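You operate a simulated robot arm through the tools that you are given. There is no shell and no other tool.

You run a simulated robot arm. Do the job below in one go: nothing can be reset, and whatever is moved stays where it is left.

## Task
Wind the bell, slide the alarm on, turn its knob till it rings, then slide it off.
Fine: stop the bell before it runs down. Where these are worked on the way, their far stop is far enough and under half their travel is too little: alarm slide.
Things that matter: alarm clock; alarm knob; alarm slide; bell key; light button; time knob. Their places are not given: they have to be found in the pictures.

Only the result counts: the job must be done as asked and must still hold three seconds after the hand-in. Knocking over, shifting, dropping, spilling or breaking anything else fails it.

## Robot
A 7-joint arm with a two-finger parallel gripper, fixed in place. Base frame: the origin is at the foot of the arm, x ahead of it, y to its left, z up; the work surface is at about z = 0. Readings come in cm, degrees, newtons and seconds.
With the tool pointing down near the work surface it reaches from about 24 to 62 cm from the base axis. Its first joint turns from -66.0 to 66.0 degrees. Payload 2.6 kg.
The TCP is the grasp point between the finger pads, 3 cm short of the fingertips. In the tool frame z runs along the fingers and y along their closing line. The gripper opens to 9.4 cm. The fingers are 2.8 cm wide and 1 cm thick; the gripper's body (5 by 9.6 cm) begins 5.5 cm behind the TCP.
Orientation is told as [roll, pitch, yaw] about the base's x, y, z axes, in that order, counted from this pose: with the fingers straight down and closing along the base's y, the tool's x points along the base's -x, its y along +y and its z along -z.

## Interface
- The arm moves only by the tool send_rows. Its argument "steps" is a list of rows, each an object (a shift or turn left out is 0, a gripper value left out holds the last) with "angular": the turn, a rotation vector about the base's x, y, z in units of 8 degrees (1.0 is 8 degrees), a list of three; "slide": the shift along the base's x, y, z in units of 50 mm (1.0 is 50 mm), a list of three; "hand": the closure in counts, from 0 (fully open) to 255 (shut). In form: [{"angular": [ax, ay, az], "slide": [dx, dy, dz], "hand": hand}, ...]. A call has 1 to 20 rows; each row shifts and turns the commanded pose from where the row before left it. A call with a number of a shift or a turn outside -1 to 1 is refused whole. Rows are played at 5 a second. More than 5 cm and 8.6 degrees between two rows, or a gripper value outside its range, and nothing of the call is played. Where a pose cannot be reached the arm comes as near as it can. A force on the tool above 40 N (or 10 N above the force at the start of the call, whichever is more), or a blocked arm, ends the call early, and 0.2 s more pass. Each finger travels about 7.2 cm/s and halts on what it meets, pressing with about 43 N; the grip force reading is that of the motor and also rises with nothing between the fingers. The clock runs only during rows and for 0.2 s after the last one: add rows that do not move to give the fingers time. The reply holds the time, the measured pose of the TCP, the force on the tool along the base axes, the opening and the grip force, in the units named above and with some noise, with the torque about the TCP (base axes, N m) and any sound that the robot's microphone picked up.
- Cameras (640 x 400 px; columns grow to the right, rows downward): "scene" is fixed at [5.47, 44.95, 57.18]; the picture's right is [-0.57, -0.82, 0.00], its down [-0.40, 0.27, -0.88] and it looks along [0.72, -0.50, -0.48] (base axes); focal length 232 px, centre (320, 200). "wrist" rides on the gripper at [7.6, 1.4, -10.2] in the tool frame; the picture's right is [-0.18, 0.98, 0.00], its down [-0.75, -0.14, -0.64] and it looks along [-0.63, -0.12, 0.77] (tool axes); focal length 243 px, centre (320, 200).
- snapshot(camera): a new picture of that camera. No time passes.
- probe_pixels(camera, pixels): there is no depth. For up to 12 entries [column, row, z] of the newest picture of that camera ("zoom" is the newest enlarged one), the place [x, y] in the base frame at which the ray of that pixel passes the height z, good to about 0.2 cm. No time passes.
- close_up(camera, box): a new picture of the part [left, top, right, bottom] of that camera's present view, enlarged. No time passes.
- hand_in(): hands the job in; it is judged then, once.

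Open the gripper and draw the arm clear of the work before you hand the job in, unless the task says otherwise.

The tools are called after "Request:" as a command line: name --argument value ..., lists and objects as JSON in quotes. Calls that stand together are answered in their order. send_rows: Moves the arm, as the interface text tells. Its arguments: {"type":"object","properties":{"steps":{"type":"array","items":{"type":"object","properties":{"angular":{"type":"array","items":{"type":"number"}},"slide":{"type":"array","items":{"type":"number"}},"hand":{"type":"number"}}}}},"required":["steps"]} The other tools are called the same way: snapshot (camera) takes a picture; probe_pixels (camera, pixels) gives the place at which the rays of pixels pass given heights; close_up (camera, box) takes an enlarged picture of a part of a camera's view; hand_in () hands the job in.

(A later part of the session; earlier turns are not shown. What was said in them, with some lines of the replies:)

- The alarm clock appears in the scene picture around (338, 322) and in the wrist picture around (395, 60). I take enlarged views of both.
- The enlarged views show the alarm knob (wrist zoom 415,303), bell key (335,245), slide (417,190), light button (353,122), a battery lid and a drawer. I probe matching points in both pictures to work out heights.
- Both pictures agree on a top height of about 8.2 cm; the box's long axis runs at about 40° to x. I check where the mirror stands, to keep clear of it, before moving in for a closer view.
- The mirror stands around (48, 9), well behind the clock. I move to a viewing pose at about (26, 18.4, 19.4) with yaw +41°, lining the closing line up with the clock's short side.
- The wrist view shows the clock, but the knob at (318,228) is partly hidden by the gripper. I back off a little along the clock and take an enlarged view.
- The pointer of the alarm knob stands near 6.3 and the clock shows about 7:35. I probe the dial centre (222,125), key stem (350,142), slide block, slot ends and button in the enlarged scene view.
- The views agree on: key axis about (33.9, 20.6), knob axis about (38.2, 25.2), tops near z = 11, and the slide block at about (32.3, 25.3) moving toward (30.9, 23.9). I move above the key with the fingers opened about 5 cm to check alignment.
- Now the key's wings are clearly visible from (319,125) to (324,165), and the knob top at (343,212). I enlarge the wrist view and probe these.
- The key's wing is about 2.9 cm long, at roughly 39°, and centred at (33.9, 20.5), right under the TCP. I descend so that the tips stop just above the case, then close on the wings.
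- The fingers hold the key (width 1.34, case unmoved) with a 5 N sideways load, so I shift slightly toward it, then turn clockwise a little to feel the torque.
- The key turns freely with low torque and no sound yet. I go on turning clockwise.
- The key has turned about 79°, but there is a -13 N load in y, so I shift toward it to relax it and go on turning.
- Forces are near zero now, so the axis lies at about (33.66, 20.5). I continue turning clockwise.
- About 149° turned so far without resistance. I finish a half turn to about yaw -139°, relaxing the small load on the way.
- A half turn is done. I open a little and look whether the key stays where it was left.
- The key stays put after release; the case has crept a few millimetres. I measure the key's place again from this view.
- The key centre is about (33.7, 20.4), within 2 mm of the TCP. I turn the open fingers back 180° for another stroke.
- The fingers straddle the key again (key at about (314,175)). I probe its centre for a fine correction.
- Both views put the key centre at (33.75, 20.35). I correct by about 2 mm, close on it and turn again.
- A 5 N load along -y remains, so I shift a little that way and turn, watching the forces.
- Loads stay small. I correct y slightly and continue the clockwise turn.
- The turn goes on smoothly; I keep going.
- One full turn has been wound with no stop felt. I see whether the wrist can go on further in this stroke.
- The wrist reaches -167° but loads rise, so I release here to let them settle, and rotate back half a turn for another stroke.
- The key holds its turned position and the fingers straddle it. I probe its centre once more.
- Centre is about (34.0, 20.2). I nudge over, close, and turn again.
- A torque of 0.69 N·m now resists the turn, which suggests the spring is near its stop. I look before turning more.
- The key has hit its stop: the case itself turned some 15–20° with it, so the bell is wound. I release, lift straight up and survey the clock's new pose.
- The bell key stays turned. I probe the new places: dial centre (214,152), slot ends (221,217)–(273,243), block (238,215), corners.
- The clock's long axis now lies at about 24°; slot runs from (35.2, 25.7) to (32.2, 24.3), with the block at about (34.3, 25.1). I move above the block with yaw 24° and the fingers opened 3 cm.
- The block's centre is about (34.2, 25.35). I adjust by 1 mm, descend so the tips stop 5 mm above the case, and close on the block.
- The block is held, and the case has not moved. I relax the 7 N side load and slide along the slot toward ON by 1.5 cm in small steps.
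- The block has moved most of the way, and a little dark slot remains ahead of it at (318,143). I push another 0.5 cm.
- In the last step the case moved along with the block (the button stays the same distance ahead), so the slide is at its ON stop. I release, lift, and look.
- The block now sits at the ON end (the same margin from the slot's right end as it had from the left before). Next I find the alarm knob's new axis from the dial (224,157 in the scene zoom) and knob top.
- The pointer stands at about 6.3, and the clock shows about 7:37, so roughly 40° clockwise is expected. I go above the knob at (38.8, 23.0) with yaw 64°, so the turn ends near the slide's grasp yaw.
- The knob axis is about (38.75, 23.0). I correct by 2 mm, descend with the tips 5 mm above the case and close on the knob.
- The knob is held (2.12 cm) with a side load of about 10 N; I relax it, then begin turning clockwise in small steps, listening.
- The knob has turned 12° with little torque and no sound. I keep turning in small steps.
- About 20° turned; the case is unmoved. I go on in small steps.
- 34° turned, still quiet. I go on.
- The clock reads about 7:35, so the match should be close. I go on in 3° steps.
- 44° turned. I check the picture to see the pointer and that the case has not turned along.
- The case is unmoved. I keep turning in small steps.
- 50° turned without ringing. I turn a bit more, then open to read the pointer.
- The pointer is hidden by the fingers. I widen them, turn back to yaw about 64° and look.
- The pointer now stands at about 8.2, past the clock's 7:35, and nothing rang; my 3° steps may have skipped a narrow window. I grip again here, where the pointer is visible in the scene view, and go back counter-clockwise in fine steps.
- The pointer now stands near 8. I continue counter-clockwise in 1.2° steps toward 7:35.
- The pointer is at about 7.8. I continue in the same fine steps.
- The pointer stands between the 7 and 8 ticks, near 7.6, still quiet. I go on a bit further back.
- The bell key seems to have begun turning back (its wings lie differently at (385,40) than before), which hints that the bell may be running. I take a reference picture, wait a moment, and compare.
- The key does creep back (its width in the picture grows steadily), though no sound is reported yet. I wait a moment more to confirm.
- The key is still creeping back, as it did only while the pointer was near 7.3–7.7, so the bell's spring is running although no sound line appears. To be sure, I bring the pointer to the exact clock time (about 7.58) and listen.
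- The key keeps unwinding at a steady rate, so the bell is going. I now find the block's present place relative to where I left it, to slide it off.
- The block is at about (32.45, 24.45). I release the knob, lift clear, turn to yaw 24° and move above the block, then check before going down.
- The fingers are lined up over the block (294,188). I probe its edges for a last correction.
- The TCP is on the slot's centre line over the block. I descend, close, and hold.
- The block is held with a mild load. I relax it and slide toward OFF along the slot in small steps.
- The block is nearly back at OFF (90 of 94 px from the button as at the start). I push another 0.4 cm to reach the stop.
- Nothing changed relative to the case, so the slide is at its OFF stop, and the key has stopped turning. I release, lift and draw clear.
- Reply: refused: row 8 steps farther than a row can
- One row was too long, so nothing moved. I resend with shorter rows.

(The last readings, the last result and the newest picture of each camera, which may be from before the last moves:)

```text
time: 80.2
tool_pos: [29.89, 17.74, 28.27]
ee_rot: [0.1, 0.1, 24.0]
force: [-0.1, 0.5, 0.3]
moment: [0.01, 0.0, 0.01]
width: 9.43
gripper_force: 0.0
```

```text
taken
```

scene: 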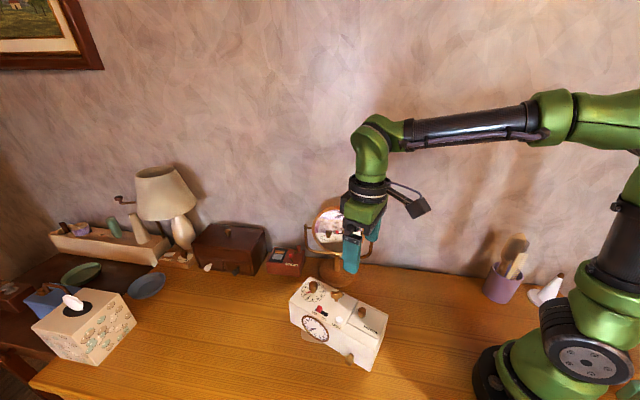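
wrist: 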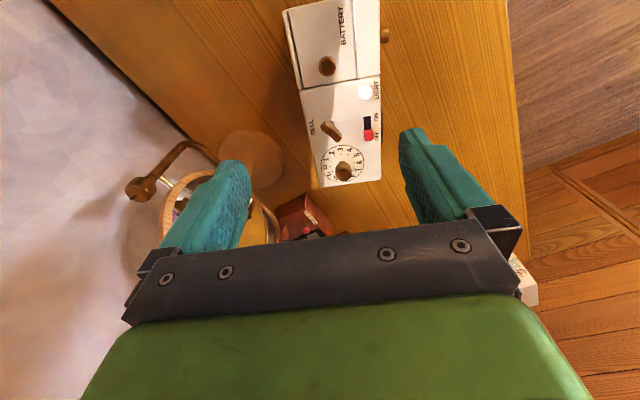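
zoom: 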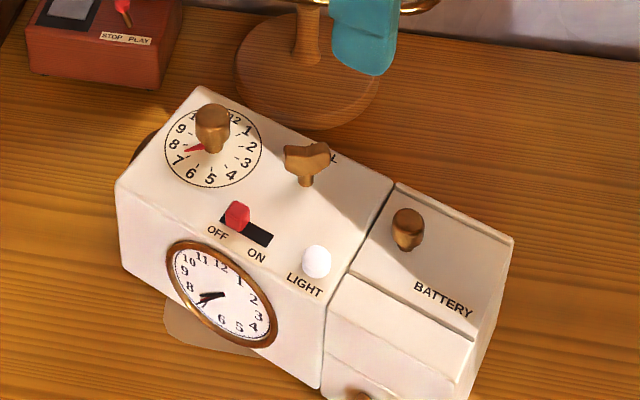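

The slide is back at OFF, the pointer stands at about 7.6, the key has stopped with most of its wind left, and the surroundings are undisturbed. The gripper is open and clear, so I hand in.

Request:
hand_in

```text
The job is handed in.
```

I did all four steps and handed the job in, but I never got direct confirmation that the bell rang. No sound was ever reported, so I judged the ringing from the bell key alone.

- **Winding:** I turned the bell key clockwise a little over one full turn, until it reached its stop. At the stop, the whole clock turned with it.
- **Alarm on:** I slid the alarm to its ON stop.
- **Ringing:** The first turn of the alarm knob went past the time on the clock face (about 7:35) to about 8.2 with no sign of ringing. On the way back, near 7.7, the bell key began to unwind steadily, and I took that as the bell running. I left the pointer at about 7.6.
- **Alarm off:** I slid the alarm back to its OFF stop. The key then stopped turning, with most of its wind left, so the bell did not run down.

**Clock moved:** it ended up about 16° round and a centimetre or two from where it started, because the key and slide dragged it. I did not put it back. Nothing else looked disturbed in the final pictures, and the gripper is open and clear.
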